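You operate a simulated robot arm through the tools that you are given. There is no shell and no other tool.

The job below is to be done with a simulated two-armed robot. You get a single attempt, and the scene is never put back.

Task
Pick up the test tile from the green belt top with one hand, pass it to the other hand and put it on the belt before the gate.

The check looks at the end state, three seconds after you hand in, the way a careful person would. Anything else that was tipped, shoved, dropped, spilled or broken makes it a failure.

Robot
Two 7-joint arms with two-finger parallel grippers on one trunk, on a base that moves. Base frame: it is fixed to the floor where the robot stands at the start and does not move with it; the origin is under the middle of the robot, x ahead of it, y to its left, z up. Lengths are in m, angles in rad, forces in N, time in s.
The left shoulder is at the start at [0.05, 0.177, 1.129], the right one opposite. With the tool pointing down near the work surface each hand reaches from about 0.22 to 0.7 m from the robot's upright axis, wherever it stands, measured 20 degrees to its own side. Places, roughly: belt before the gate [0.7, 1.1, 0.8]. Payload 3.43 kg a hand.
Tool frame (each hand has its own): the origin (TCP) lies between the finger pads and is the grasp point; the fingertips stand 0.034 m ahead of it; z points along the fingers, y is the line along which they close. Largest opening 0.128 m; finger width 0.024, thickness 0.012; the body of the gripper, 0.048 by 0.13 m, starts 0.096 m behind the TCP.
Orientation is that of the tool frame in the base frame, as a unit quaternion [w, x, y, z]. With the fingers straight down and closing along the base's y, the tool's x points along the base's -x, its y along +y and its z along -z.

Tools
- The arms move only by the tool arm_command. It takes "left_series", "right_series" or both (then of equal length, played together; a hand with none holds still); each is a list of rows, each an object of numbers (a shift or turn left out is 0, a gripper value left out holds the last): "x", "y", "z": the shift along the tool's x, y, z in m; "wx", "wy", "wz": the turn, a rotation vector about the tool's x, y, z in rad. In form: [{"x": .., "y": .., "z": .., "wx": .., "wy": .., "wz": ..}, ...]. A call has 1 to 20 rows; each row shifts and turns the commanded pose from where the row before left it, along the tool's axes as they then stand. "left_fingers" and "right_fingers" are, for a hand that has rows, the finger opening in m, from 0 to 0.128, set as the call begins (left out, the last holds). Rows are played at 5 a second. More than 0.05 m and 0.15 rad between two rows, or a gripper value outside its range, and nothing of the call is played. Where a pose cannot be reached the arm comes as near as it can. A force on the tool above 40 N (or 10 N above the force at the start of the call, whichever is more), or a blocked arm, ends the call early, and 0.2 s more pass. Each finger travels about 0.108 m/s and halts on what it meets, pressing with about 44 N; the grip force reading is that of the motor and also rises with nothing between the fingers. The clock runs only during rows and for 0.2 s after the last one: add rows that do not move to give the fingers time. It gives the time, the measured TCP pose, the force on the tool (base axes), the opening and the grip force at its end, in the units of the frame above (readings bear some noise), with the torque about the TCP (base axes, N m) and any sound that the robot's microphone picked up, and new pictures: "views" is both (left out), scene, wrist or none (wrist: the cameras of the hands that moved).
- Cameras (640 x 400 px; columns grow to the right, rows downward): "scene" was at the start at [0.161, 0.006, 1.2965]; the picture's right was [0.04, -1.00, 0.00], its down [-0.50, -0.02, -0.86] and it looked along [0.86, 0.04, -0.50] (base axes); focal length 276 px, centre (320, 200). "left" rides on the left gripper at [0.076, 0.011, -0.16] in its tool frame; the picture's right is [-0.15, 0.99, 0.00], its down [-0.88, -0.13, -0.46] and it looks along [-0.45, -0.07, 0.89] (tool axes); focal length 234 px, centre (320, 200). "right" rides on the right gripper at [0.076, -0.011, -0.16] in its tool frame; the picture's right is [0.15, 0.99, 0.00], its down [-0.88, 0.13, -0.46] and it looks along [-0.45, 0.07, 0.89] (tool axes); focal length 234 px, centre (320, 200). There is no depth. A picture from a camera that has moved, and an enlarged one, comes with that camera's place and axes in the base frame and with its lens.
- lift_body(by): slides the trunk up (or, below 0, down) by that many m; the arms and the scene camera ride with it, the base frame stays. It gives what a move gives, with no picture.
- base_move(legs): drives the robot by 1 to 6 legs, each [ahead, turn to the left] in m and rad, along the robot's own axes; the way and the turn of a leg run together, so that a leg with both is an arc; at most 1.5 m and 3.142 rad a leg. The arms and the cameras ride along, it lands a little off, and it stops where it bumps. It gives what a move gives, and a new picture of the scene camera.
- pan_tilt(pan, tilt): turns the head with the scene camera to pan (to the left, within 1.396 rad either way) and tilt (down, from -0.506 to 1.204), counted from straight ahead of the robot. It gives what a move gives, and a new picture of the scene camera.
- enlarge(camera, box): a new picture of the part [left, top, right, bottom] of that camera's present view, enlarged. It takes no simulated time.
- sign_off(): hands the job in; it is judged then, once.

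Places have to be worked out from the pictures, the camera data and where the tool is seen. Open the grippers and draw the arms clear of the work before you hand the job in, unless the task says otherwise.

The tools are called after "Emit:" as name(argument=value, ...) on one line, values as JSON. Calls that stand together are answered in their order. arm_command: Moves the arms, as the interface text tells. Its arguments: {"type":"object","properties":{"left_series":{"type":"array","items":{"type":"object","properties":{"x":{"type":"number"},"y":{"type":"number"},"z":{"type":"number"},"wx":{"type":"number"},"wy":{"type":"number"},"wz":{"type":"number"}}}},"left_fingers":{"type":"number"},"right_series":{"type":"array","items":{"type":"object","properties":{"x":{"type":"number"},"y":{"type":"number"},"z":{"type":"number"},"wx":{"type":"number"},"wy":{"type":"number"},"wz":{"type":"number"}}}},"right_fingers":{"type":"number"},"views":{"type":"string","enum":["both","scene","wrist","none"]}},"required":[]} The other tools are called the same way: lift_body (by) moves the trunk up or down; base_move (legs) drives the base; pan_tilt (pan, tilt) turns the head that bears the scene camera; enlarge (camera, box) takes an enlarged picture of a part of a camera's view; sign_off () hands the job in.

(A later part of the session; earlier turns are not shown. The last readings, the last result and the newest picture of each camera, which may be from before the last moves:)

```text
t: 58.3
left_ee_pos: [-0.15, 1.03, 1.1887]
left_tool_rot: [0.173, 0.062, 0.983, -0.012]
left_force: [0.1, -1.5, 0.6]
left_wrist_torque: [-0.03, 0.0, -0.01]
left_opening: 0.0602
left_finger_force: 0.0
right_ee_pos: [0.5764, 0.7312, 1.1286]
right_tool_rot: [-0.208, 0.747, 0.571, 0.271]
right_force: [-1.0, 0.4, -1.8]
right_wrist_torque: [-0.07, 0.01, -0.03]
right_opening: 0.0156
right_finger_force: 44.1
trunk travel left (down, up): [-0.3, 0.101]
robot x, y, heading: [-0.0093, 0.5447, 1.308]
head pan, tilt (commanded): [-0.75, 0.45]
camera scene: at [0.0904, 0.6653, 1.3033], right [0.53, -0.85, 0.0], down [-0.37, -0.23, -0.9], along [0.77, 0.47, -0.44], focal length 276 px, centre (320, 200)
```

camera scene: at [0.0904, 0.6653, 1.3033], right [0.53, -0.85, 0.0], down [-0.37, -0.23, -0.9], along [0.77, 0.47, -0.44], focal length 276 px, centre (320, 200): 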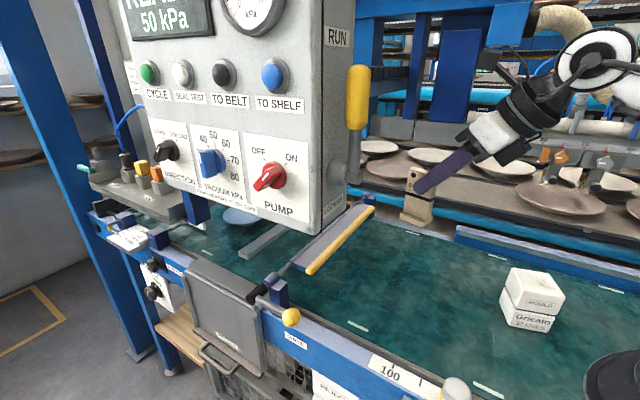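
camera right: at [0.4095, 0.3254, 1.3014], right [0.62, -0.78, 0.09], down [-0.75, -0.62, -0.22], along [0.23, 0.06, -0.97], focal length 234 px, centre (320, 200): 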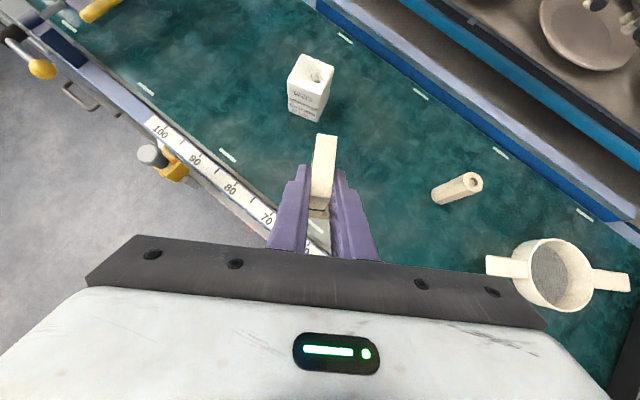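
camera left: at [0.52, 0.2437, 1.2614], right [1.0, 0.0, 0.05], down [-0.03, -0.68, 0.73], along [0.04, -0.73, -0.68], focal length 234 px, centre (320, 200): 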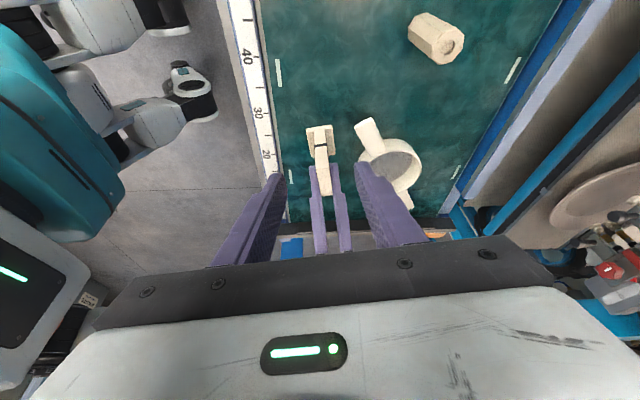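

I first yaw the hand 15° left so it points straight along +y, keeping the wrist away from the cabinet.

Emit:
arm_command(right_series=[{"wx": 0.0841, "wz": -0.1006}, {"wx": 0.0841, "wz": -0.1006}, {}], views="both")

```text
t: 59.1
left_ee_pos: [-0.1504, 1.0269, 1.1881]
left_tool_rot: [0.174, 0.061, 0.983, -0.011]
left_force: [-0.6, 0.4, -0.4]
left_wrist_torque: [-0.04, -0.01, 0.03]
left_opening: 0.06
left_finger_force: 0.0
right_ee_pos: [0.5753, 0.7312, 1.1306]
right_tool_rot: [-0.241, 0.666, 0.664, 0.241]
right_force: [-0.6, -0.4, -0.5]
right_wrist_torque: [-0.02, 0.01, -0.01]
right_opening: 0.0154
right_finger_force: 43.9
trunk travel left (down, up): [-0.3, 0.101]
robot x, y, heading: [-0.0095, 0.5454, 1.303]
head pan, tilt (commanded): [-0.75, 0.45]
camera scene: at [0.0901, 0.6644, 1.3035], right [0.53, -0.85, 0.0], down [-0.37, -0.23, -0.9], along [0.77, 0.47, -0.44], focal length 276 px, centre (320, 200)
camera right: at [0.5651, 0.6851, 1.3007], right [0.99, 0.11, 0.09], down [0.13, -0.97, -0.22], along [0.07, 0.23, -0.97], focal length 234 px, centre (320, 200)
```

scene: 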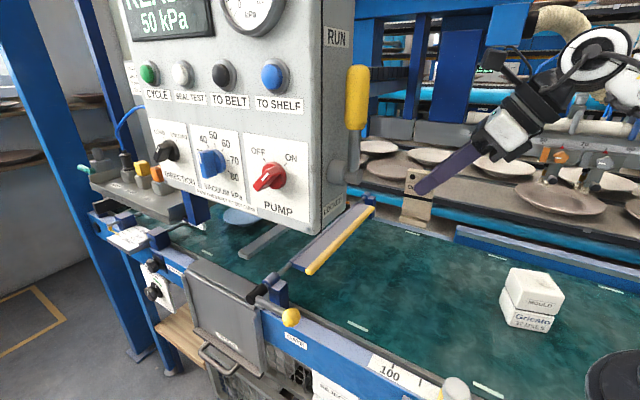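
right: 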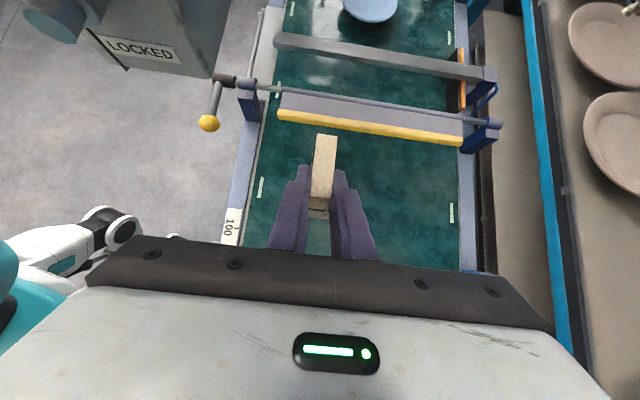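

The right wrist camera gives a clean top view of gate, bar and bay. I enlarge the tile in it to know exactly where the tile sits relative to the hand.

Emit:
enlarge(camera="right", box=[260, 110, 400, 250])

Emit:
enlarge(camera="right", box=[200, 0, 520, 160])

Emit:
enlarge(camera="scene", box=[360, 100, 520, 250])

```text
2.86 times, centred on (330, 180) of right
camera zoom: at [0.5651, 0.6851, 1.3007], right [0.99, 0.11, 0.09], down [0.13, -0.97, -0.22], along [0.07, 0.23, -0.97], focal length 669 px, centre (291, 257)
```

zoom: 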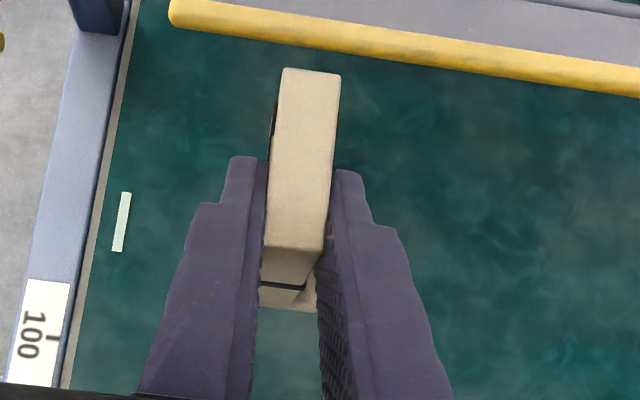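

```text
2.00 times, centred on (360, 80) of right
camera zoom: at [0.5651, 0.6851, 1.3007], right [0.99, 0.11, 0.09], down [0.13, -0.97, -0.22], along [0.07, 0.23, -0.97], focal length 468 px, centre (240, 440)
```

zoom: 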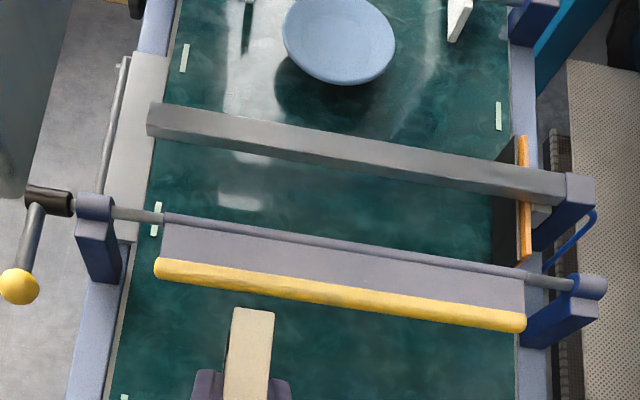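

```text
2.67 times, centred on (440, 175) of scene
camera zoom: at [0.0901, 0.6644, 1.3035], right [0.53, -0.85, 0.0], down [-0.37, -0.23, -0.9], along [0.77, 0.47, -0.44], focal length 737 px, centre (0, 267)
```

zoom: 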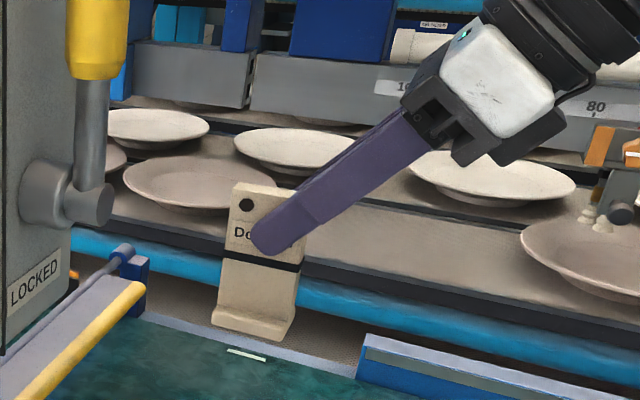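

The tile centre sits about 18 mm ahead of the TCP along +y, and the tile is upright. I move the hand in two stages at this height (tile bottom ≈1.04, well above the gate's 0.905) towards (0.67, 1.03).

Emit:
arm_command(right_series=[{"x": 0.0288, "y": 0.0237, "z": 0.024}, {"x": 0.0288, "y": 0.0237, "z": 0.024}, {"x": 0.0288, "y": 0.0237, "z": 0.024}, {"x": 0.0288, "y": 0.0237, "z": 0.024}, {}], views="both")

```text
t: 60.3
left_ee_pos: [-0.1501, 1.0283, 1.1886]
left_tool_rot: [0.173, 0.063, 0.983, -0.011]
left_force: [-0.8, -0.1, 0.3]
left_wrist_torque: [0.04, 0.02, 0.02]
left_opening: 0.06
left_finger_force: 0.1
right_ee_pos: [0.6735, 0.8796, 1.1299]
right_tool_rot: [-0.243, 0.666, 0.663, 0.241]
right_force: [0.5, 0.0, -0.9]
right_wrist_torque: [0.0, -0.02, -0.03]
right_opening: 0.0153
right_finger_force: 43.9
trunk travel left (down, up): [-0.3, 0.101]
robot x, y, heading: [-0.0057, 0.5511, 1.304]
head pan, tilt (commanded): [-0.75, 0.45]
camera scene: at [0.0914, 0.6638, 1.3033], right [0.53, -0.85, 0.0], down [-0.37, -0.23, -0.9], along [0.76, 0.47, -0.44], focal length 276 px, centre (320, 200)
camera right: at [0.6624, 0.8341, 1.2998], right [0.99, 0.11, 0.09], down [0.13, -0.97, -0.22], along [0.07, 0.23, -0.97], focal length 234 px, centre (320, 200)
```

scene: 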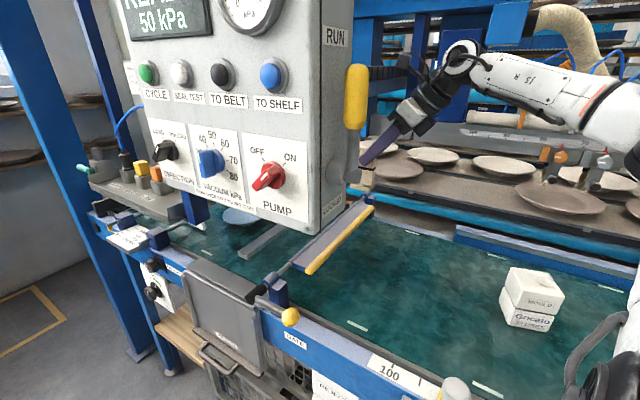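
right: 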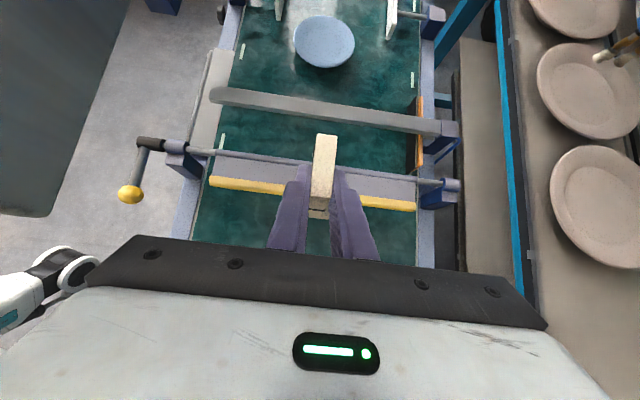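

Reached (0.674, 0.880) with the forearm well to the right of the cabinet. I continue +0.15 m in y so the tile hangs over the bay.

Emit:
arm_command(right_series=[{"x": 0.0287, "y": -0.0009, "z": 0.0239}, {"x": 0.0287, "y": -0.0009, "z": 0.0239}, {"x": 0.0287, "y": -0.0009, "z": 0.0239}, {"x": 0.0287, "y": -0.0009, "z": 0.0239}, {}], views="both")

Emit:
enlarge(camera="right", box=[200, 60, 460, 240])

```text
t: 61.5
left_ee_pos: [-0.1491, 1.0286, 1.1881]
left_tool_rot: [0.174, 0.062, 0.983, -0.011]
left_force: [1.0, -0.2, 0.5]
left_wrist_torque: [0.05, 0.0, 0.01]
left_opening: 0.0598
left_finger_force: 0.0
right_ee_pos: [0.6681, 1.0296, 1.1296]
right_tool_rot: [-0.24, 0.665, 0.664, 0.24]
right_force: [-1.2, -4.0, -6.1]
right_wrist_torque: [0.64, -0.49, 0.22]
right_opening: 0.0153
right_finger_force: 43.7
trunk travel left (down, up): [-0.3, 0.101]
robot x, y, heading: [-0.0074, 0.547, 1.3]
head pan, tilt (commanded): [-0.75, 0.45]
camera scene: at [0.0905, 0.6642, 1.3033], right [0.53, -0.85, 0.0], down [-0.37, -0.23, -0.9], along [0.77, 0.47, -0.44], focal length 276 px, centre (320, 200)
camera right: at [0.6567, 0.9846, 1.3008], right [0.99, 0.11, 0.09], down [0.13, -0.97, -0.21], along [0.07, 0.22, -0.97], focal length 234 px, centre (320, 200)
```

scene: 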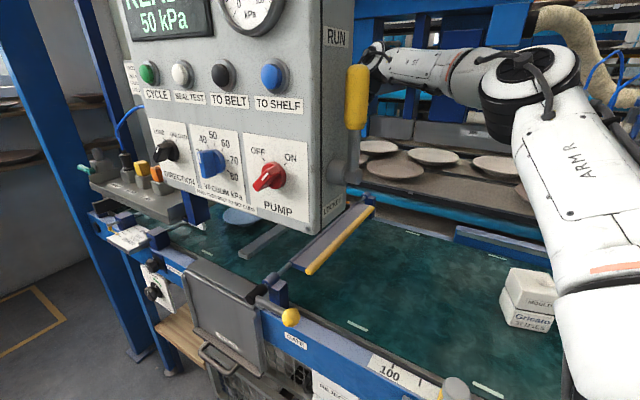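
right: 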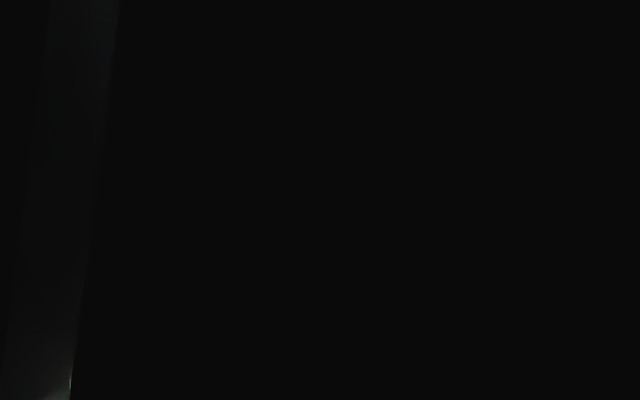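

```text
2.22 times, centred on (330, 150) of right
camera zoom: at [0.6567, 0.9846, 1.3008], right [0.99, 0.11, 0.09], down [0.13, -0.97, -0.21], along [0.07, 0.22, -0.97], focal length 520 px, centre (298, 311)
```

zoom: 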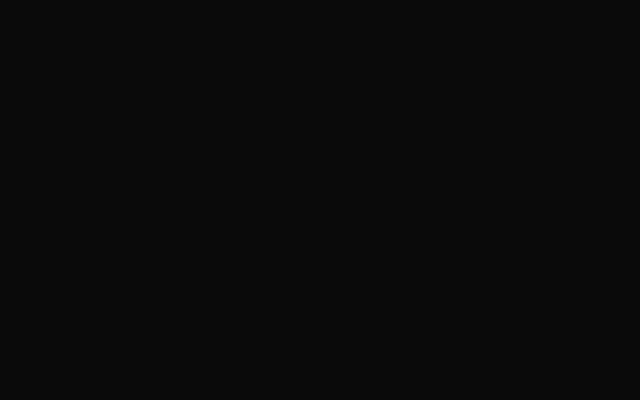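

The right wrist camera went black and a small contact force appeared, so something above (a beam beside the cabinet) is touching the hand at this height. I back straight out along the same path.

Emit:
arm_command(right_series=[{"x": -0.0287, "y": 0.0009, "z": -0.0239}, {"x": -0.0287, "y": 0.0009, "z": -0.0239}, {"x": -0.0287, "y": 0.0009, "z": -0.0239}, {"x": -0.0287, "y": 0.0009, "z": -0.0239}, {}], views="both")

Emit:
pan_tilt(pan=-0.6, tilt=0.1)

```text
t: 62.7
left_ee_pos: [-0.1515, 1.0289, 1.1891]
left_tool_rot: [0.174, 0.06, 0.983, -0.011]
left_force: [-0.2, -0.2, -0.3]
left_wrist_torque: [0.04, -0.02, 0.0]
left_opening: 0.0597
left_finger_force: 0.0
right_ee_pos: [0.672, 0.8807, 1.1293]
right_tool_rot: [-0.241, 0.666, 0.664, 0.241]
right_force: [-0.4, 0.4, -0.6]
right_wrist_torque: [-0.06, -0.01, -0.02]
right_opening: 0.0152
right_finger_force: 43.4
trunk travel left (down, up): [-0.3, 0.101]
robot x, y, heading: [-0.0091, 0.5453, 1.307]
head pan, tilt (commanded): [-0.75, 0.45]
camera scene: at [0.0901, 0.6648, 1.3034], right [0.53, -0.85, 0.0], down [-0.37, -0.23, -0.9], along [0.77, 0.47, -0.44], focal length 276 px, centre (320, 200)
camera right: at [0.6596, 0.8347, 1.3001], right [0.99, 0.11, 0.09], down [0.13, -0.97, -0.21], along [0.07, 0.22, -0.97], focal length 234 px, centre (320, 200)
```

scene: 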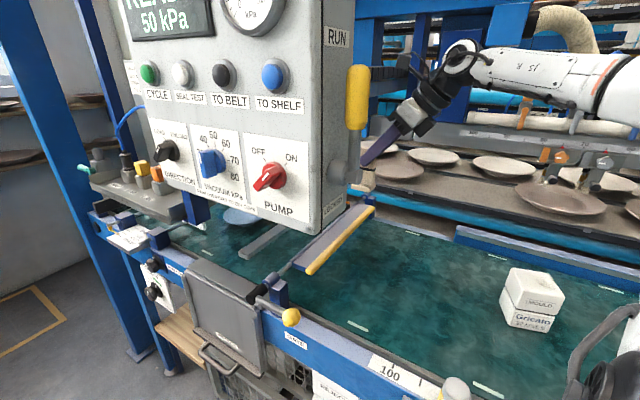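
right: 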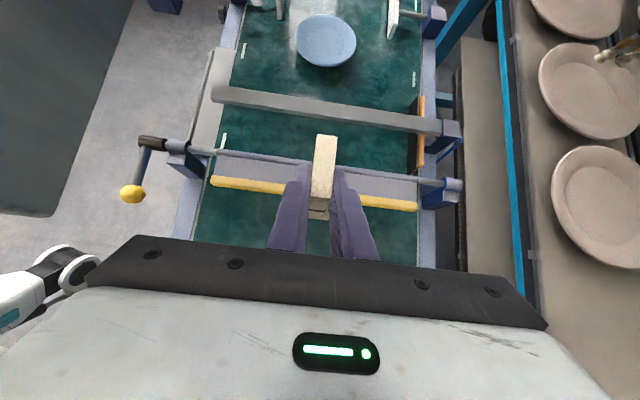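

```text
t: 63.5
left_ee_pos: [-0.1503, 1.0284, 1.189]
left_tool_rot: [0.173, 0.061, 0.983, -0.011]
left_force: [-0.7, 0.2, 0.5]
left_wrist_torque: [-0.03, 0.0, -0.02]
left_opening: 0.0601
left_finger_force: 0.1
right_ee_pos: [0.671, 0.8809, 1.1311]
right_tool_rot: [-0.242, 0.665, 0.664, 0.241]
right_force: [0.4, -0.4, -1.3]
right_wrist_torque: [-0.03, 0.0, 0.02]
right_opening: 0.0154
right_finger_force: 44.6
trunk travel left (down, up): [-0.3, 0.101]
robot x, y, heading: [-0.0088, 0.5482, 1.305]
head pan, tilt (commanded): [-0.6, 0.099]
camera scene: at [0.0822, 0.6756, 1.336], right [0.65, -0.76, 0.0], down [-0.08, -0.06, -0.99], along [0.76, 0.64, -0.1], focal length 276 px, centre (320, 200)
```

scene: 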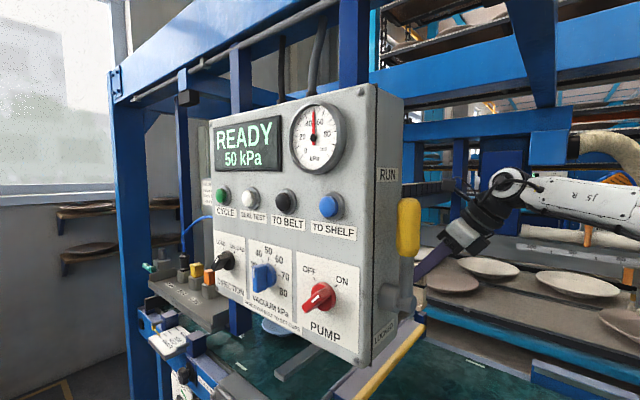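

Backed out cleanly with the tile still held and forces back to zero. I enlarge the region behind the cabinet to find the overhead beam.

Emit:
enlarge(camera="scene", box=[360, 100, 600, 260])

Emit:
pan_tilt(pan=-0.9, tilt=0.0)

```text
2.50 times, centred on (480, 180) of scene
camera zoom: at [0.0822, 0.6756, 1.336], right [0.65, -0.76, 0.0], down [-0.08, -0.06, -0.99], along [0.76, 0.64, -0.1], focal length 691 px, centre (-80, 250)
```

zoom: 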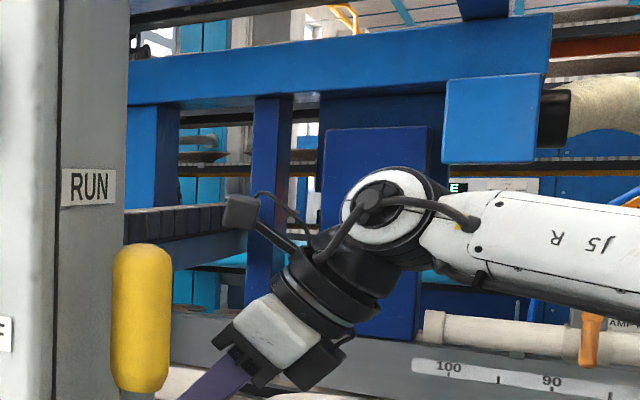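

```text
t: 64.3
left_ee_pos: [-0.1501, 1.0283, 1.188]
left_tool_rot: [0.173, 0.061, 0.983, -0.011]
left_force: [-0.2, -0.6, -0.2]
left_wrist_torque: [-0.02, 0.03, 0.04]
left_opening: 0.0599
left_finger_force: 0.0
right_ee_pos: [0.6713, 0.8798, 1.1299]
right_tool_rot: [-0.241, 0.666, 0.664, 0.241]
right_force: [-0.1, 0.5, -1.0]
right_wrist_torque: [0.0, 0.0, 0.01]
right_opening: 0.0155
right_finger_force: 44.3
trunk travel left (down, up): [-0.3, 0.101]
robot x, y, heading: [-0.0074, 0.5471, 1.303]
head pan, tilt (commanded): [-0.901, 0.0]
camera scene: at [0.0948, 0.6515, 1.3451], right [0.39, -0.92, 0.0], down [0.0, 0.0, -1.0], along [0.92, 0.39, 0.0], focal length 276 px, centre (320, 200)
```

scene: 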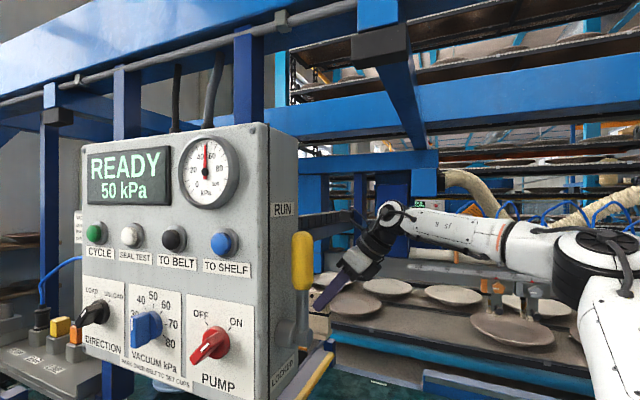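

Behind the cabinet a cable-chain beam crosses above the bay at about z≈1.3, which the hand's top (TCP+0.17) touched. Passing lower is needed: I lower the trunk 0.10 m, putting the tile bottom at ≈0.94 (gate top ≈0.905), and use the height change to measure the beam.

Emit:
enlarge(camera="scene", box=[280, 130, 440, 260])

Emit:
lift_body(by=-0.1)

Emit:
enlarge(camera="scene", box=[280, 80, 440, 210])

```text
3.08 times, centred on (360, 195) of scene
camera zoom: at [0.0948, 0.6515, 1.3451], right [0.39, -0.92, 0.0], down [0.0, 0.0, -1.0], along [0.92, 0.39, 0.0], focal length 851 px, centre (197, 215)
```

zoom: 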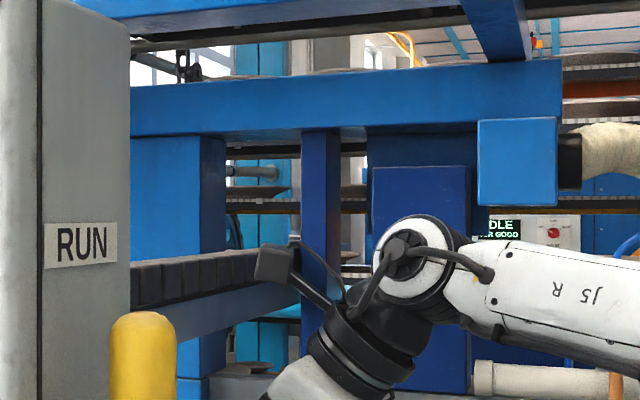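

```text
t: 65.6
left_ee_pos: [-0.151, 1.028, 1.0885]
left_tool_rot: [0.174, 0.062, 0.983, -0.011]
left_force: [0.8, -0.4, 0.7]
left_wrist_torque: [-0.04, 0.02, 0.0]
left_opening: 0.06
left_finger_force: 0.0
right_ee_pos: [0.671, 0.8805, 1.029]
right_tool_rot: [-0.241, 0.665, 0.664, 0.241]
right_force: [-1.6, -0.1, -1.4]
right_wrist_torque: [-0.02, -0.01, -0.03]
right_opening: 0.0152
right_finger_force: 43.3
trunk travel left (down, up): [-0.2, 0.201]
robot x, y, heading: [-0.0076, 0.5467, 1.301]
head pan, tilt (commanded): [-0.901, 0.0]
```

```text
3.08 times, centred on (360, 145) of scene
camera zoom: at [0.0947, 0.6513, 1.2452], right [0.39, -0.92, 0.0], down [0.0, 0.0, -1.0], along [0.92, 0.39, 0.0], focal length 851 px, centre (197, 369)
```

zoom: 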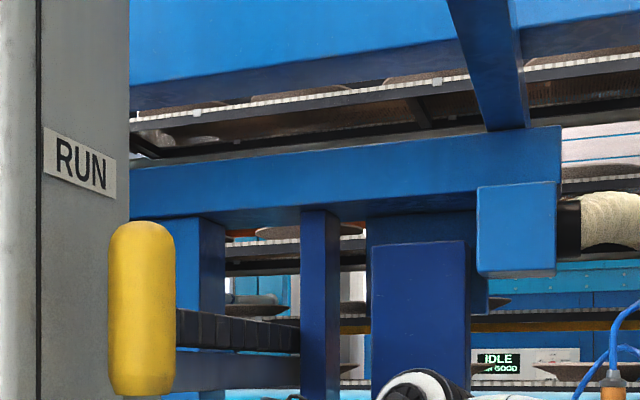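

The beam runs along x at y≈0.99 with its underside at z≈1.23; the camera housing tops out at TCP+0.19. So crossing with TCP z≈1.015–1.02 leaves ~2 cm both to the beam and to the gate. I look at tile, gate and hand from this lower head position to check those clearances.

Emit:
pan_tilt(pan=-0.85, tilt=0.25)

Emit:
enlarge(camera="scene", box=[280, 80, 480, 260])

```text
t: 66.4
left_ee_pos: [-0.1512, 1.0281, 1.0888]
left_tool_rot: [0.174, 0.061, 0.983, -0.011]
left_force: [-0.2, -0.7, 0.4]
left_wrist_torque: [-0.02, 0.03, -0.02]
left_opening: 0.0602
left_finger_force: 0.1
right_ee_pos: [0.6715, 0.88, 1.0297]
right_tool_rot: [-0.242, 0.665, 0.664, 0.241]
right_force: [0.1, -0.6, -1.0]
right_wrist_torque: [-0.02, 0.01, 0.04]
right_opening: 0.0155
right_finger_force: 43.6
trunk travel left (down, up): [-0.2, 0.201]
robot x, y, heading: [-0.0065, 0.5487, 1.307]
head pan, tilt (commanded): [-0.85, 0.25]
camera scene: at [0.0959, 0.657, 1.2222], right [0.44, -0.9, 0.0], down [-0.22, -0.11, -0.97], along [0.87, 0.43, -0.25], focal length 276 px, centre (320, 200)
```

scene: 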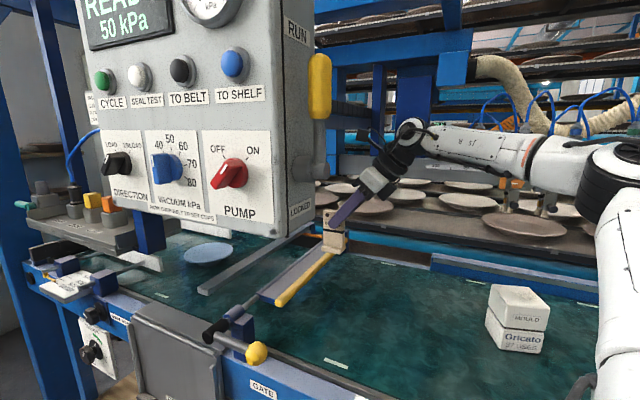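

```text
2.22 times, centred on (380, 170) of scene
camera zoom: at [0.0959, 0.657, 1.2222], right [0.44, -0.9, 0.0], down [-0.22, -0.11, -0.97], along [0.87, 0.43, -0.25], focal length 614 px, centre (187, 267)
```

zoom: 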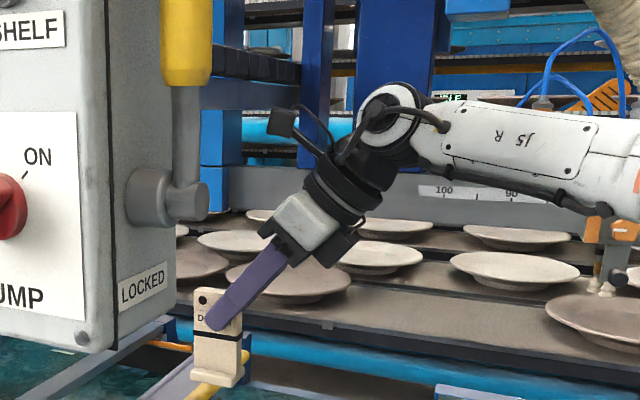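

Beam underside is confirmed at z≈1.227 and the housing top at TCP+0.1945. Now I enlarge the gate to measure its top height from this viewpoint.

Emit:
enlarge(camera="scene", box=[200, 210, 360, 370])

Emit:
enlarge(camera="right", box=[140, 40, 500, 240])

```text
2.50 times, centred on (280, 290) of scene
camera zoom: at [0.0959, 0.657, 1.2222], right [0.44, -0.9, 0.0], down [-0.22, -0.11, -0.97], along [0.87, 0.43, -0.25], focal length 691 px, centre (420, -25)
```

zoom: 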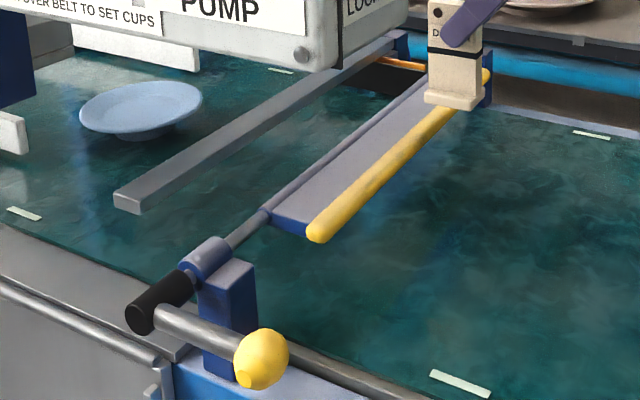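

```text
1.78 times, centred on (320, 140) of right
camera zoom: at [0.6598, 0.8344, 1.2008], right [0.99, 0.11, 0.09], down [0.13, -0.97, -0.22], along [0.07, 0.23, -0.97], focal length 416 px, centre (320, 307)
```

zoom: 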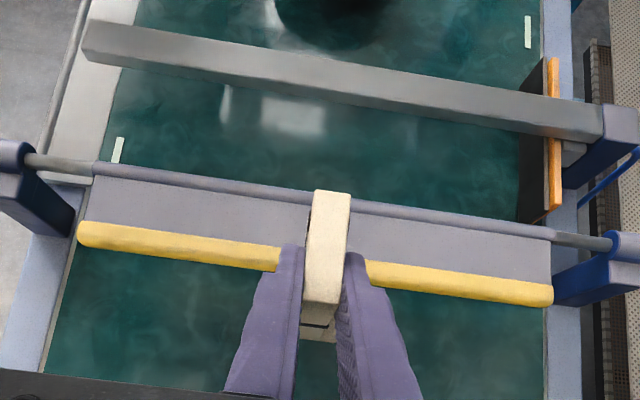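

Gate top is about 0.907 and the beam's near face about y≈0.99. Crossing at TCP z≈1.02 clears both; I move +0.13 m in y (to y≈1.01) while easing down 1 cm.

Emit:
arm_command(right_series=[{"x": 0.0234, "z": 0.0227}, {"x": 0.0234, "z": 0.0227}, {"x": 0.0234, "z": 0.0227}, {"x": 0.0234, "z": 0.0227}, {}], views="both")

Emit:
enlarge(camera="right", box=[180, 80, 460, 260])

Emit:
enlarge(camera="scene", box=[240, 130, 440, 290])

```text
t: 67.6
left_ee_pos: [-0.1495, 1.0267, 1.0879]
left_tool_rot: [0.173, 0.062, 0.983, -0.011]
left_force: [-0.3, 0.6, 0.1]
left_wrist_torque: [0.01, 0.01, 0.0]
left_opening: 0.06
left_finger_force: 0.2
right_ee_pos: [0.6697, 1.0119, 1.02]
right_tool_rot: [-0.242, 0.665, 0.664, 0.241]
right_force: [-0.2, 0.1, -1.5]
right_wrist_torque: [-0.03, 0.01, 0.02]
right_opening: 0.0156
right_finger_force: 44.2
trunk travel left (down, up): [-0.2, 0.201]
robot x, y, heading: [-0.01, 0.5481, 1.303]
head pan, tilt (commanded): [-0.85, 0.25]
camera scene: at [0.0959, 0.657, 1.2221], right [0.44, -0.9, 0.0], down [-0.22, -0.11, -0.97], along [0.87, 0.43, -0.25], focal length 276 px, centre (320, 200)
camera right: at [0.6594, 0.9653, 1.1902], right [0.99, 0.11, 0.09], down [0.13, -0.97, -0.22], along [0.07, 0.23, -0.97], focal length 234 px, centre (320, 200)
```

scene: 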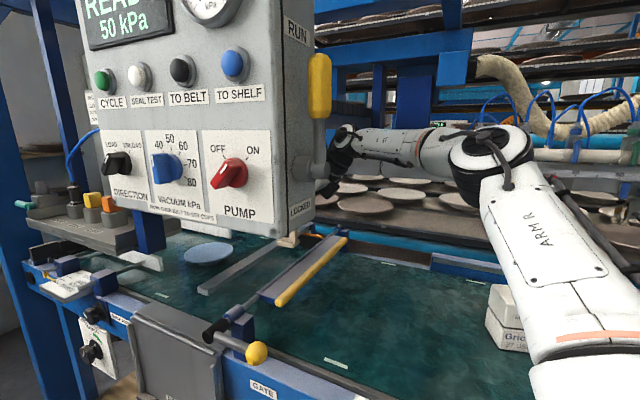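
right: 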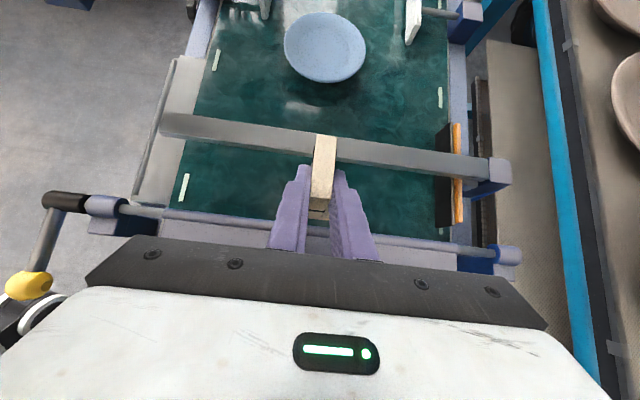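

```text
2.22 times, centred on (320, 170) of right
camera zoom: at [0.6594, 0.9653, 1.1902], right [0.99, 0.11, 0.09], down [0.13, -0.97, -0.22], along [0.07, 0.23, -0.97], focal length 520 px, centre (320, 267)
```

zoom: 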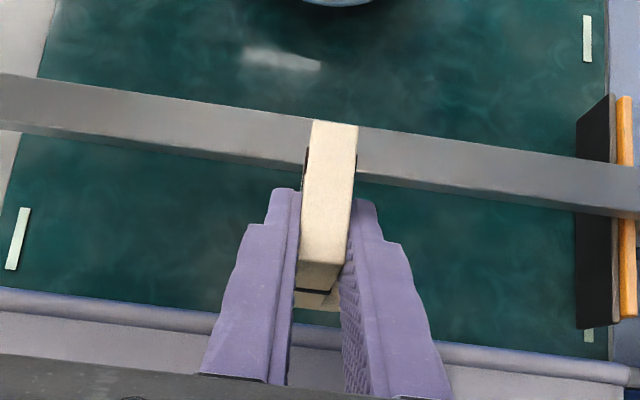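

```text
2.50 times, centred on (340, 210) of scene
camera zoom: at [0.0959, 0.657, 1.2221], right [0.44, -0.9, 0.0], down [-0.22, -0.11, -0.97], along [0.87, 0.43, -0.25], focal length 691 px, centre (270, 175)
```

zoom: 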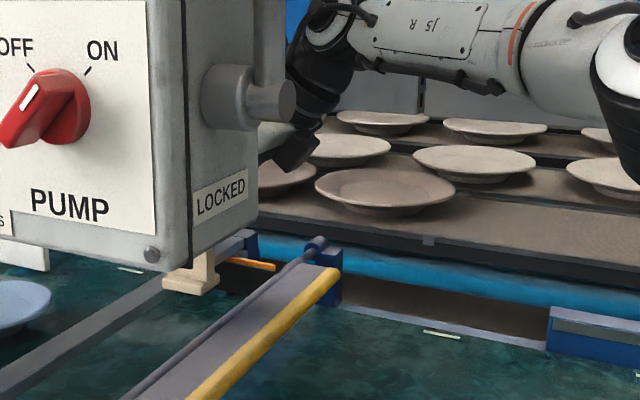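

Past the gate with no contact: the tile's near edge is just beyond the shaft (y≈0.998) and the bar's near face is at y≈1.10. I shift 2 cm further and descend to about 6 mm above the belt.

Emit:
arm_command(right_series=[{"x": 0.00768, "z": 0.00641}, {"x": -0.0149, "z": 0.0217}, {"x": -0.0149, "z": 0.0217}, {"x": -0.0149, "z": 0.0217}, {"x": -0.0149, "z": 0.0217}, {}], views="both")

Emit:
enlarge(camera="right", box=[180, 80, 460, 260])

```text
t: 69.0
left_ee_pos: [-0.1498, 1.0274, 1.0891]
left_tool_rot: [0.173, 0.061, 0.983, -0.011]
left_force: [0.4, 0.3, -0.4]
left_wrist_torque: [-0.01, -0.04, -0.01]
left_opening: 0.0604
left_finger_force: 0.0
right_ee_pos: [0.671, 1.0287, 0.9146]
right_tool_rot: [-0.241, 0.666, 0.664, 0.241]
right_force: [0.2, 0.0, -1.5]
right_wrist_torque: [-0.03, -0.03, -0.03]
right_opening: 0.0155
right_finger_force: 43.5
trunk travel left (down, up): [-0.2, 0.201]
robot x, y, heading: [-0.0069, 0.5463, 1.303]
head pan, tilt (commanded): [-0.85, 0.25]
camera scene: at [0.0958, 0.6571, 1.2221], right [0.44, -0.9, 0.0], down [-0.22, -0.11, -0.97], along [0.87, 0.43, -0.25], focal length 276 px, centre (320, 200)
camera right: at [0.6594, 0.9846, 1.0854], right [0.99, 0.11, 0.09], down [0.13, -0.97, -0.22], along [0.07, 0.23, -0.97], focal length 234 px, centre (320, 200)
```

scene: 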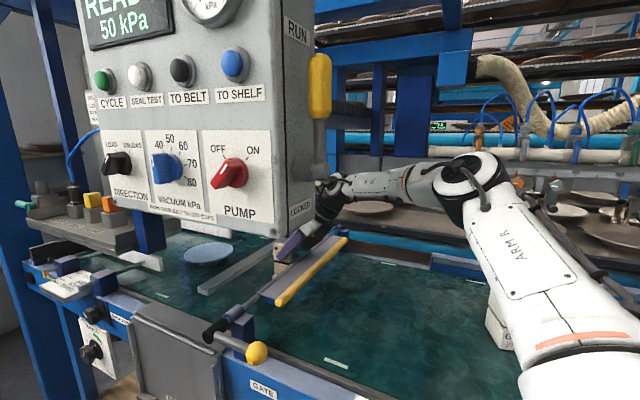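
right: 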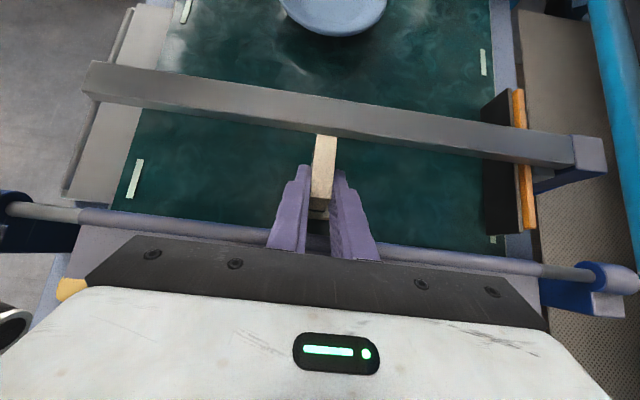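

```text
2.22 times, centred on (320, 170) of right
camera zoom: at [0.6594, 0.9846, 1.0854], right [0.99, 0.11, 0.09], down [0.13, -0.97, -0.22], along [0.07, 0.23, -0.97], focal length 520 px, centre (320, 267)
```

zoom: 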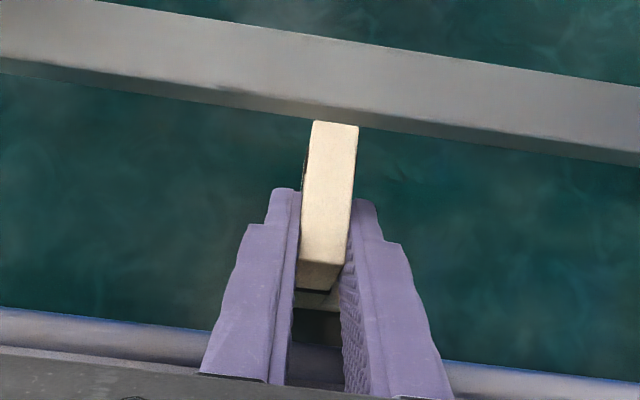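

The tile hangs centred in the bay with about 25 mm to shaft and bar each. I lower in 2 mm steps and watch the vertical force for belt contact.

Emit:
arm_command(right_series=[{"x": -0.00128, "z": 0.00154}, {"x": -0.00128, "z": 0.00154}, {"x": -0.00128, "z": 0.00154}, {}], views="none")

```text
t: 70.0
left_ee_pos: [-0.1513, 1.0278, 1.0885]
left_tool_rot: [0.173, 0.062, 0.983, -0.01]
left_force: [-0.4, 0.5, -0.5]
left_wrist_torque: [0.01, -0.02, 0.01]
left_opening: 0.0599
left_finger_force: 0.1
right_ee_pos: [0.6694, 1.031, 0.9108]
right_tool_rot: [-0.241, 0.666, 0.663, 0.243]
right_force: [0.1, -0.2, 1.0]
right_wrist_torque: [0.08, 0.02, -0.03]
right_opening: 0.0153
right_finger_force: 44.1
trunk travel left (down, up): [-0.2, 0.201]
robot x, y, heading: [-0.0047, 0.5462, 1.308]
head pan, tilt (commanded): [-0.85, 0.25]
```

Vertical force has gone from −1.5 to +1 N: the foot is touching the belt. I press another 1.5 mm to seat it.

Emit:
arm_command(right_series=[{"x": -0.00096, "z": 0.00115}, {}], views="both")

Emit:
enlarge(camera="scene", box=[230, 200, 370, 300])

```text
t: 70.6
left_ee_pos: [-0.1506, 1.0276, 1.0886]
left_tool_rot: [0.174, 0.062, 0.983, -0.012]
left_force: [0.6, -0.5, 0.7]
left_wrist_torque: [0.01, 0.03, 0.03]
left_opening: 0.06
left_finger_force: 0.1
right_ee_pos: [0.6712, 1.0295, 0.9102]
right_tool_rot: [-0.243, 0.665, 0.663, 0.243]
right_force: [1.2, 0.0, 6.1]
right_wrist_torque: [0.33, -0.03, -0.07]
right_opening: 0.0153
right_finger_force: 44.1
trunk travel left (down, up): [-0.2, 0.201]
robot x, y, heading: [-0.0062, 0.547, 1.306]
head pan, tilt (commanded): [-0.85, 0.25]
camera scene: at [0.0952, 0.6564, 1.2223], right [0.44, -0.9, 0.0], down [-0.22, -0.11, -0.97], along [0.87, 0.43, -0.25], focal length 276 px, centre (320, 200)
camera right: at [0.6591, 0.9839, 1.0811], right [0.99, 0.11, 0.09], down [0.13, -0.97, -0.22], along [0.07, 0.23, -0.97], focal length 234 px, centre (320, 200)
```

scene: 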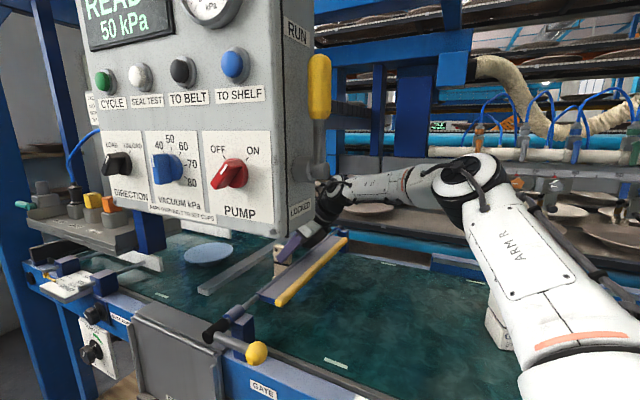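
right: 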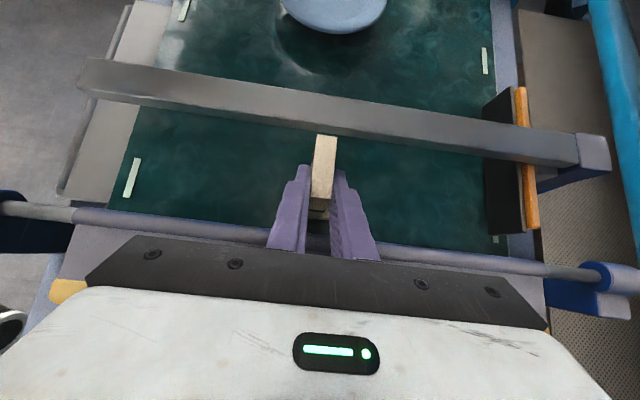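

```text
4.00 times, centred on (300, 250) of scene
camera zoom: at [0.0952, 0.6564, 1.2223], right [0.44, -0.9, 0.0], down [-0.22, -0.11, -0.97], along [0.87, 0.43, -0.25], focal length 1106 px, centre (400, 0)
```

zoom: 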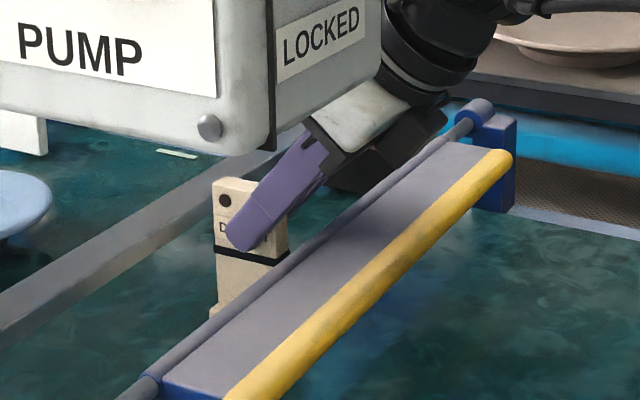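

Contact force is +6 N, with the far bottom edge bearing slightly first; the tile stands between gate and bar. I relax the press by about 1 mm, then open the right gripper moderately.

Emit:
arm_command(right_series=[{"x": 0.0006, "z": -0.0007}, {}], views="none")

Emit:
arm_command(right_series=[{}, {}, {}], right_fingers=0.05, views="both")

Emit:
enlarge(camera="scene", box=[230, 200, 370, 300])

Emit:
enlarge(camera="right", box=[220, 80, 420, 260])

```text
t: 71.2
left_ee_pos: [-0.1511, 1.0282, 1.0877]
left_tool_rot: [0.174, 0.062, 0.983, -0.011]
left_force: [0.7, -0.3, 0.9]
left_wrist_torque: [-0.01, 0.01, 0.0]
left_opening: 0.0599
left_finger_force: 0.0
right_ee_pos: [0.6696, 1.0294, 0.9103]
right_tool_rot: [-0.242, 0.665, 0.664, 0.242]
right_force: [1.4, 1.7, 5.9]
right_wrist_torque: [0.39, -0.04, -0.08]
right_opening: 0.0154
right_finger_force: 44.0
trunk travel left (down, up): [-0.2, 0.201]
robot x, y, heading: [-0.0064, 0.5422, 1.304]
head pan, tilt (commanded): [-0.85, 0.25]
```

```text
t: 72.0
left_ee_pos: [-0.1496, 1.0287, 1.088]
left_tool_rot: [0.173, 0.061, 0.983, -0.011]
left_force: [-0.5, 0.3, 0.3]
left_wrist_torque: [0.0, -0.03, 0.02]
left_opening: 0.0596
left_finger_force: 0.0
right_ee_pos: [0.6712, 1.0293, 0.9084]
right_tool_rot: [-0.241, 0.666, 0.664, 0.24]
right_force: [-0.7, -0.6, -0.5]
right_wrist_torque: [0.0, 0.01, -0.02]
right_opening: 0.0498
right_finger_force: 0.0
trunk travel left (down, up): [-0.2, 0.201]
robot x, y, heading: [-0.0058, 0.546, 1.307]
head pan, tilt (commanded): [-0.85, 0.25]
camera scene: at [0.0958, 0.657, 1.2221], right [0.44, -0.9, 0.0], down [-0.22, -0.11, -0.97], along [0.87, 0.43, -0.25], focal length 276 px, centre (320, 200)
camera right: at [0.6595, 0.9845, 1.08], right [0.99, 0.11, 0.09], down [0.13, -0.97, -0.22], along [0.07, 0.23, -0.97], focal length 234 px, centre (320, 200)
```

scene: 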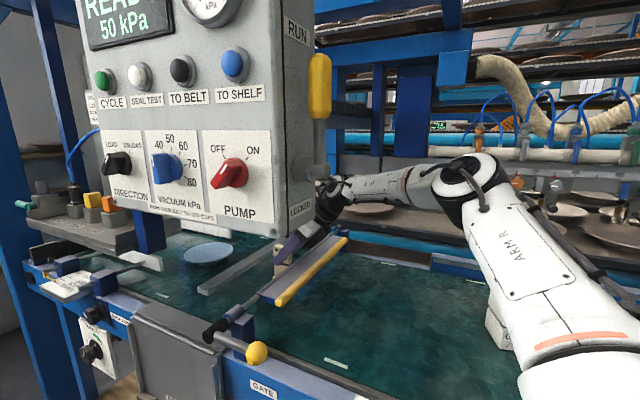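
right: 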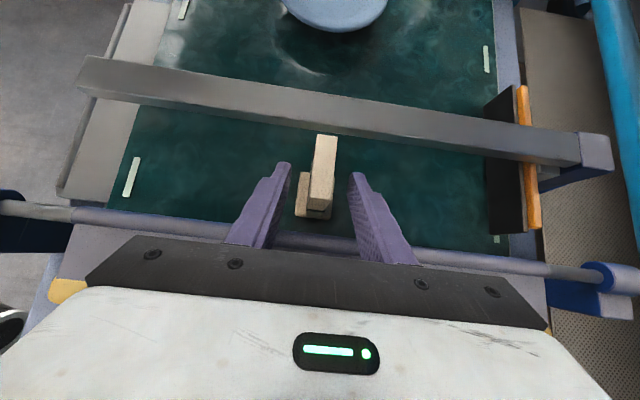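

```text
4.00 times, centred on (300, 250) of scene
camera zoom: at [0.0958, 0.657, 1.2221], right [0.44, -0.9, 0.0], down [-0.22, -0.11, -0.97], along [0.87, 0.43, -0.25], focal length 1106 px, centre (400, 0)
```

zoom: 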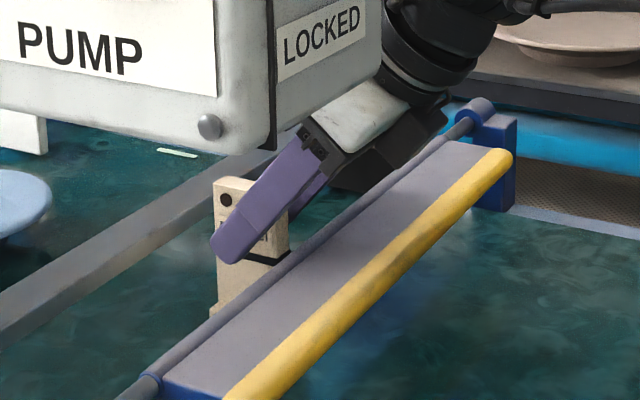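

```text
2.22 times, centred on (320, 170) of right
camera zoom: at [0.6595, 0.9845, 1.08], right [0.99, 0.11, 0.09], down [0.13, -0.97, -0.22], along [0.07, 0.23, -0.97], focal length 520 px, centre (320, 267)
```

zoom: 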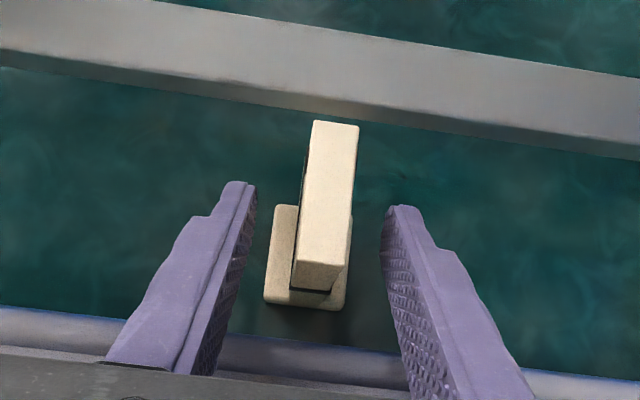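

The tile stands upright and free on its foot in the bay. I withdraw the right hand along its fingers, up and back over the gate.

Emit:
arm_command(right_series=[{"z": -0.03}, {"z": -0.03}, {"z": -0.03}, {"z": -0.03}, {"z": -0.03}, {}], views="both")

Emit:
enlarge(camera="right", box=[200, 60, 460, 220])

```text
t: 73.4
left_ee_pos: [-0.1512, 1.0288, 1.0887]
left_tool_rot: [0.173, 0.061, 0.983, -0.012]
left_force: [-0.1, -0.4, -0.5]
left_wrist_torque: [-0.02, 0.01, 0.0]
left_opening: 0.0602
left_finger_force: 0.1
right_ee_pos: [0.6703, 0.9333, 1.0243]
right_tool_rot: [-0.242, 0.665, 0.664, 0.241]
right_force: [0.0, 0.4, -0.6]
right_wrist_torque: [0.0, 0.0, -0.01]
right_opening: 0.0498
right_finger_force: 0.0
trunk travel left (down, up): [-0.2, 0.201]
robot x, y, heading: [-0.0094, 0.5462, 1.304]
head pan, tilt (commanded): [-0.85, 0.25]
camera scene: at [0.0958, 0.657, 1.2221], right [0.44, -0.9, 0.0], down [-0.22, -0.11, -0.97], along [0.87, 0.43, -0.25], focal length 276 px, centre (320, 200)
camera right: at [0.6585, 0.8879, 1.1939], right [0.99, 0.11, 0.09], down [0.13, -0.97, -0.21], along [0.07, 0.22, -0.97], focal length 234 px, centre (320, 200)
```

scene: 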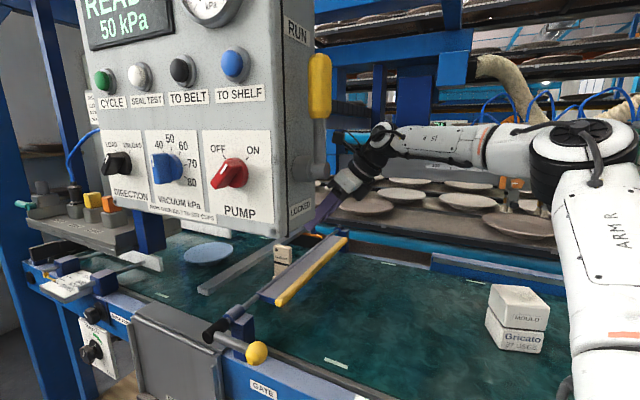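
right: 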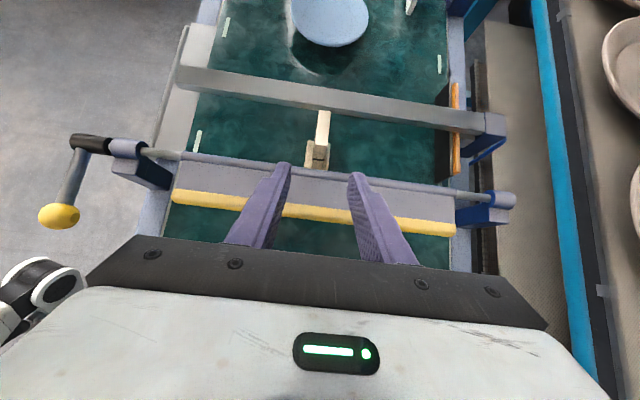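

```text
2.46 times, centred on (330, 140) of right
camera zoom: at [0.6585, 0.8879, 1.1939], right [0.99, 0.11, 0.09], down [0.13, -0.97, -0.21], along [0.07, 0.22, -0.97], focal length 576 px, centre (295, 348)
```

zoom: 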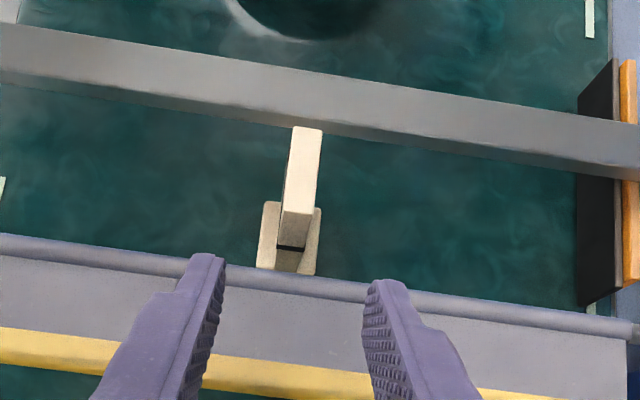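

The tile stays upright in the bay as seen from above. I pull the hand back 0.2 m in −y, clear of the gate and cabinet.

Emit:
arm_command(right_series=[{"x": -0.0307, "z": -0.0256}, {"x": -0.0307, "z": -0.0256}, {"x": -0.0307, "z": -0.0256}, {"x": -0.0307, "z": -0.0256}, {"x": -0.0307, "z": -0.0256}, {}], views="both")

Emit:
lift_body(by=0.1)

```text
t: 74.8
left_ee_pos: [-0.1499, 1.0283, 1.0879]
left_tool_rot: [0.173, 0.061, 0.983, -0.011]
left_force: [1.0, 0.5, 0.7]
left_wrist_torque: [0.02, 0.0, 0.0]
left_opening: 0.0601
left_finger_force: 0.1
right_ee_pos: [0.67, 0.736, 1.0226]
right_tool_rot: [-0.241, 0.665, 0.664, 0.241]
right_force: [-0.1, 0.4, 0.5]
right_wrist_torque: [-0.04, -0.01, 0.01]
right_opening: 0.05
right_finger_force: 0.2
trunk travel left (down, up): [-0.2, 0.201]
robot x, y, heading: [-0.0059, 0.5465, 1.306]
head pan, tilt (commanded): [-0.85, 0.25]
camera scene: at [0.0958, 0.657, 1.2221], right [0.44, -0.9, 0.0], down [-0.22, -0.11, -0.97], along [0.87, 0.43, -0.25], focal length 276 px, centre (320, 200)
camera right: at [0.6591, 0.6899, 1.1937], right [0.99, 0.11, 0.09], down [0.13, -0.97, -0.21], along [0.07, 0.22, -0.97], focal length 234 px, centre (320, 200)
```

scene: 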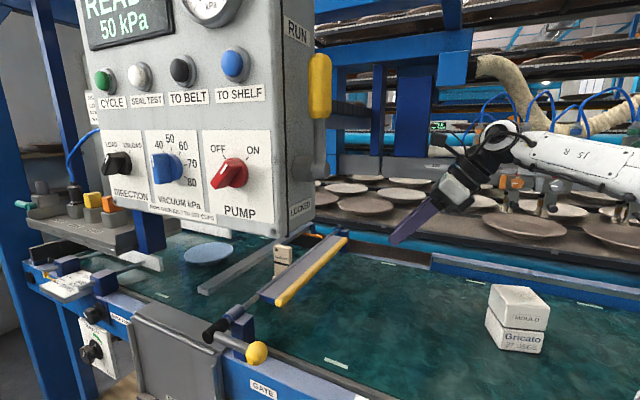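
right: 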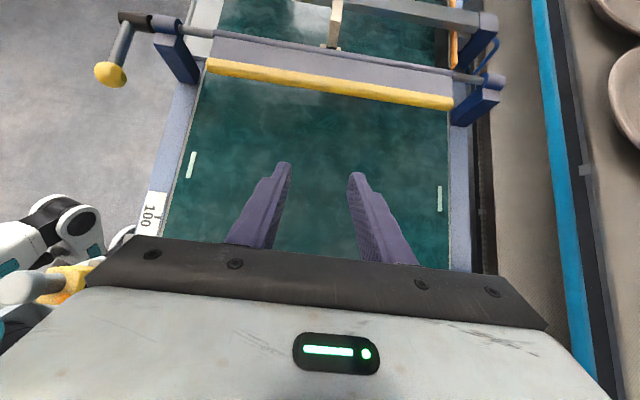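

```text
t: 76.1
left_ee_pos: [-0.1505, 1.0277, 1.1875]
left_tool_rot: [0.174, 0.061, 0.983, -0.01]
left_force: [1.0, 0.0, -0.2]
left_wrist_torque: [0.01, 0.03, 0.01]
left_opening: 0.0601
left_finger_force: 0.0
right_ee_pos: [0.6714, 0.7354, 1.1234]
right_tool_rot: [-0.241, 0.666, 0.664, 0.241]
right_force: [-0.5, 0.4, -1.0]
right_wrist_torque: [-0.01, 0.0, 0.0]
right_opening: 0.05
right_finger_force: 0.1
trunk travel left (down, up): [-0.3, 0.101]
robot x, y, heading: [-0.0099, 0.5477, 1.312]
head pan, tilt (commanded): [-0.85, 0.25]
```

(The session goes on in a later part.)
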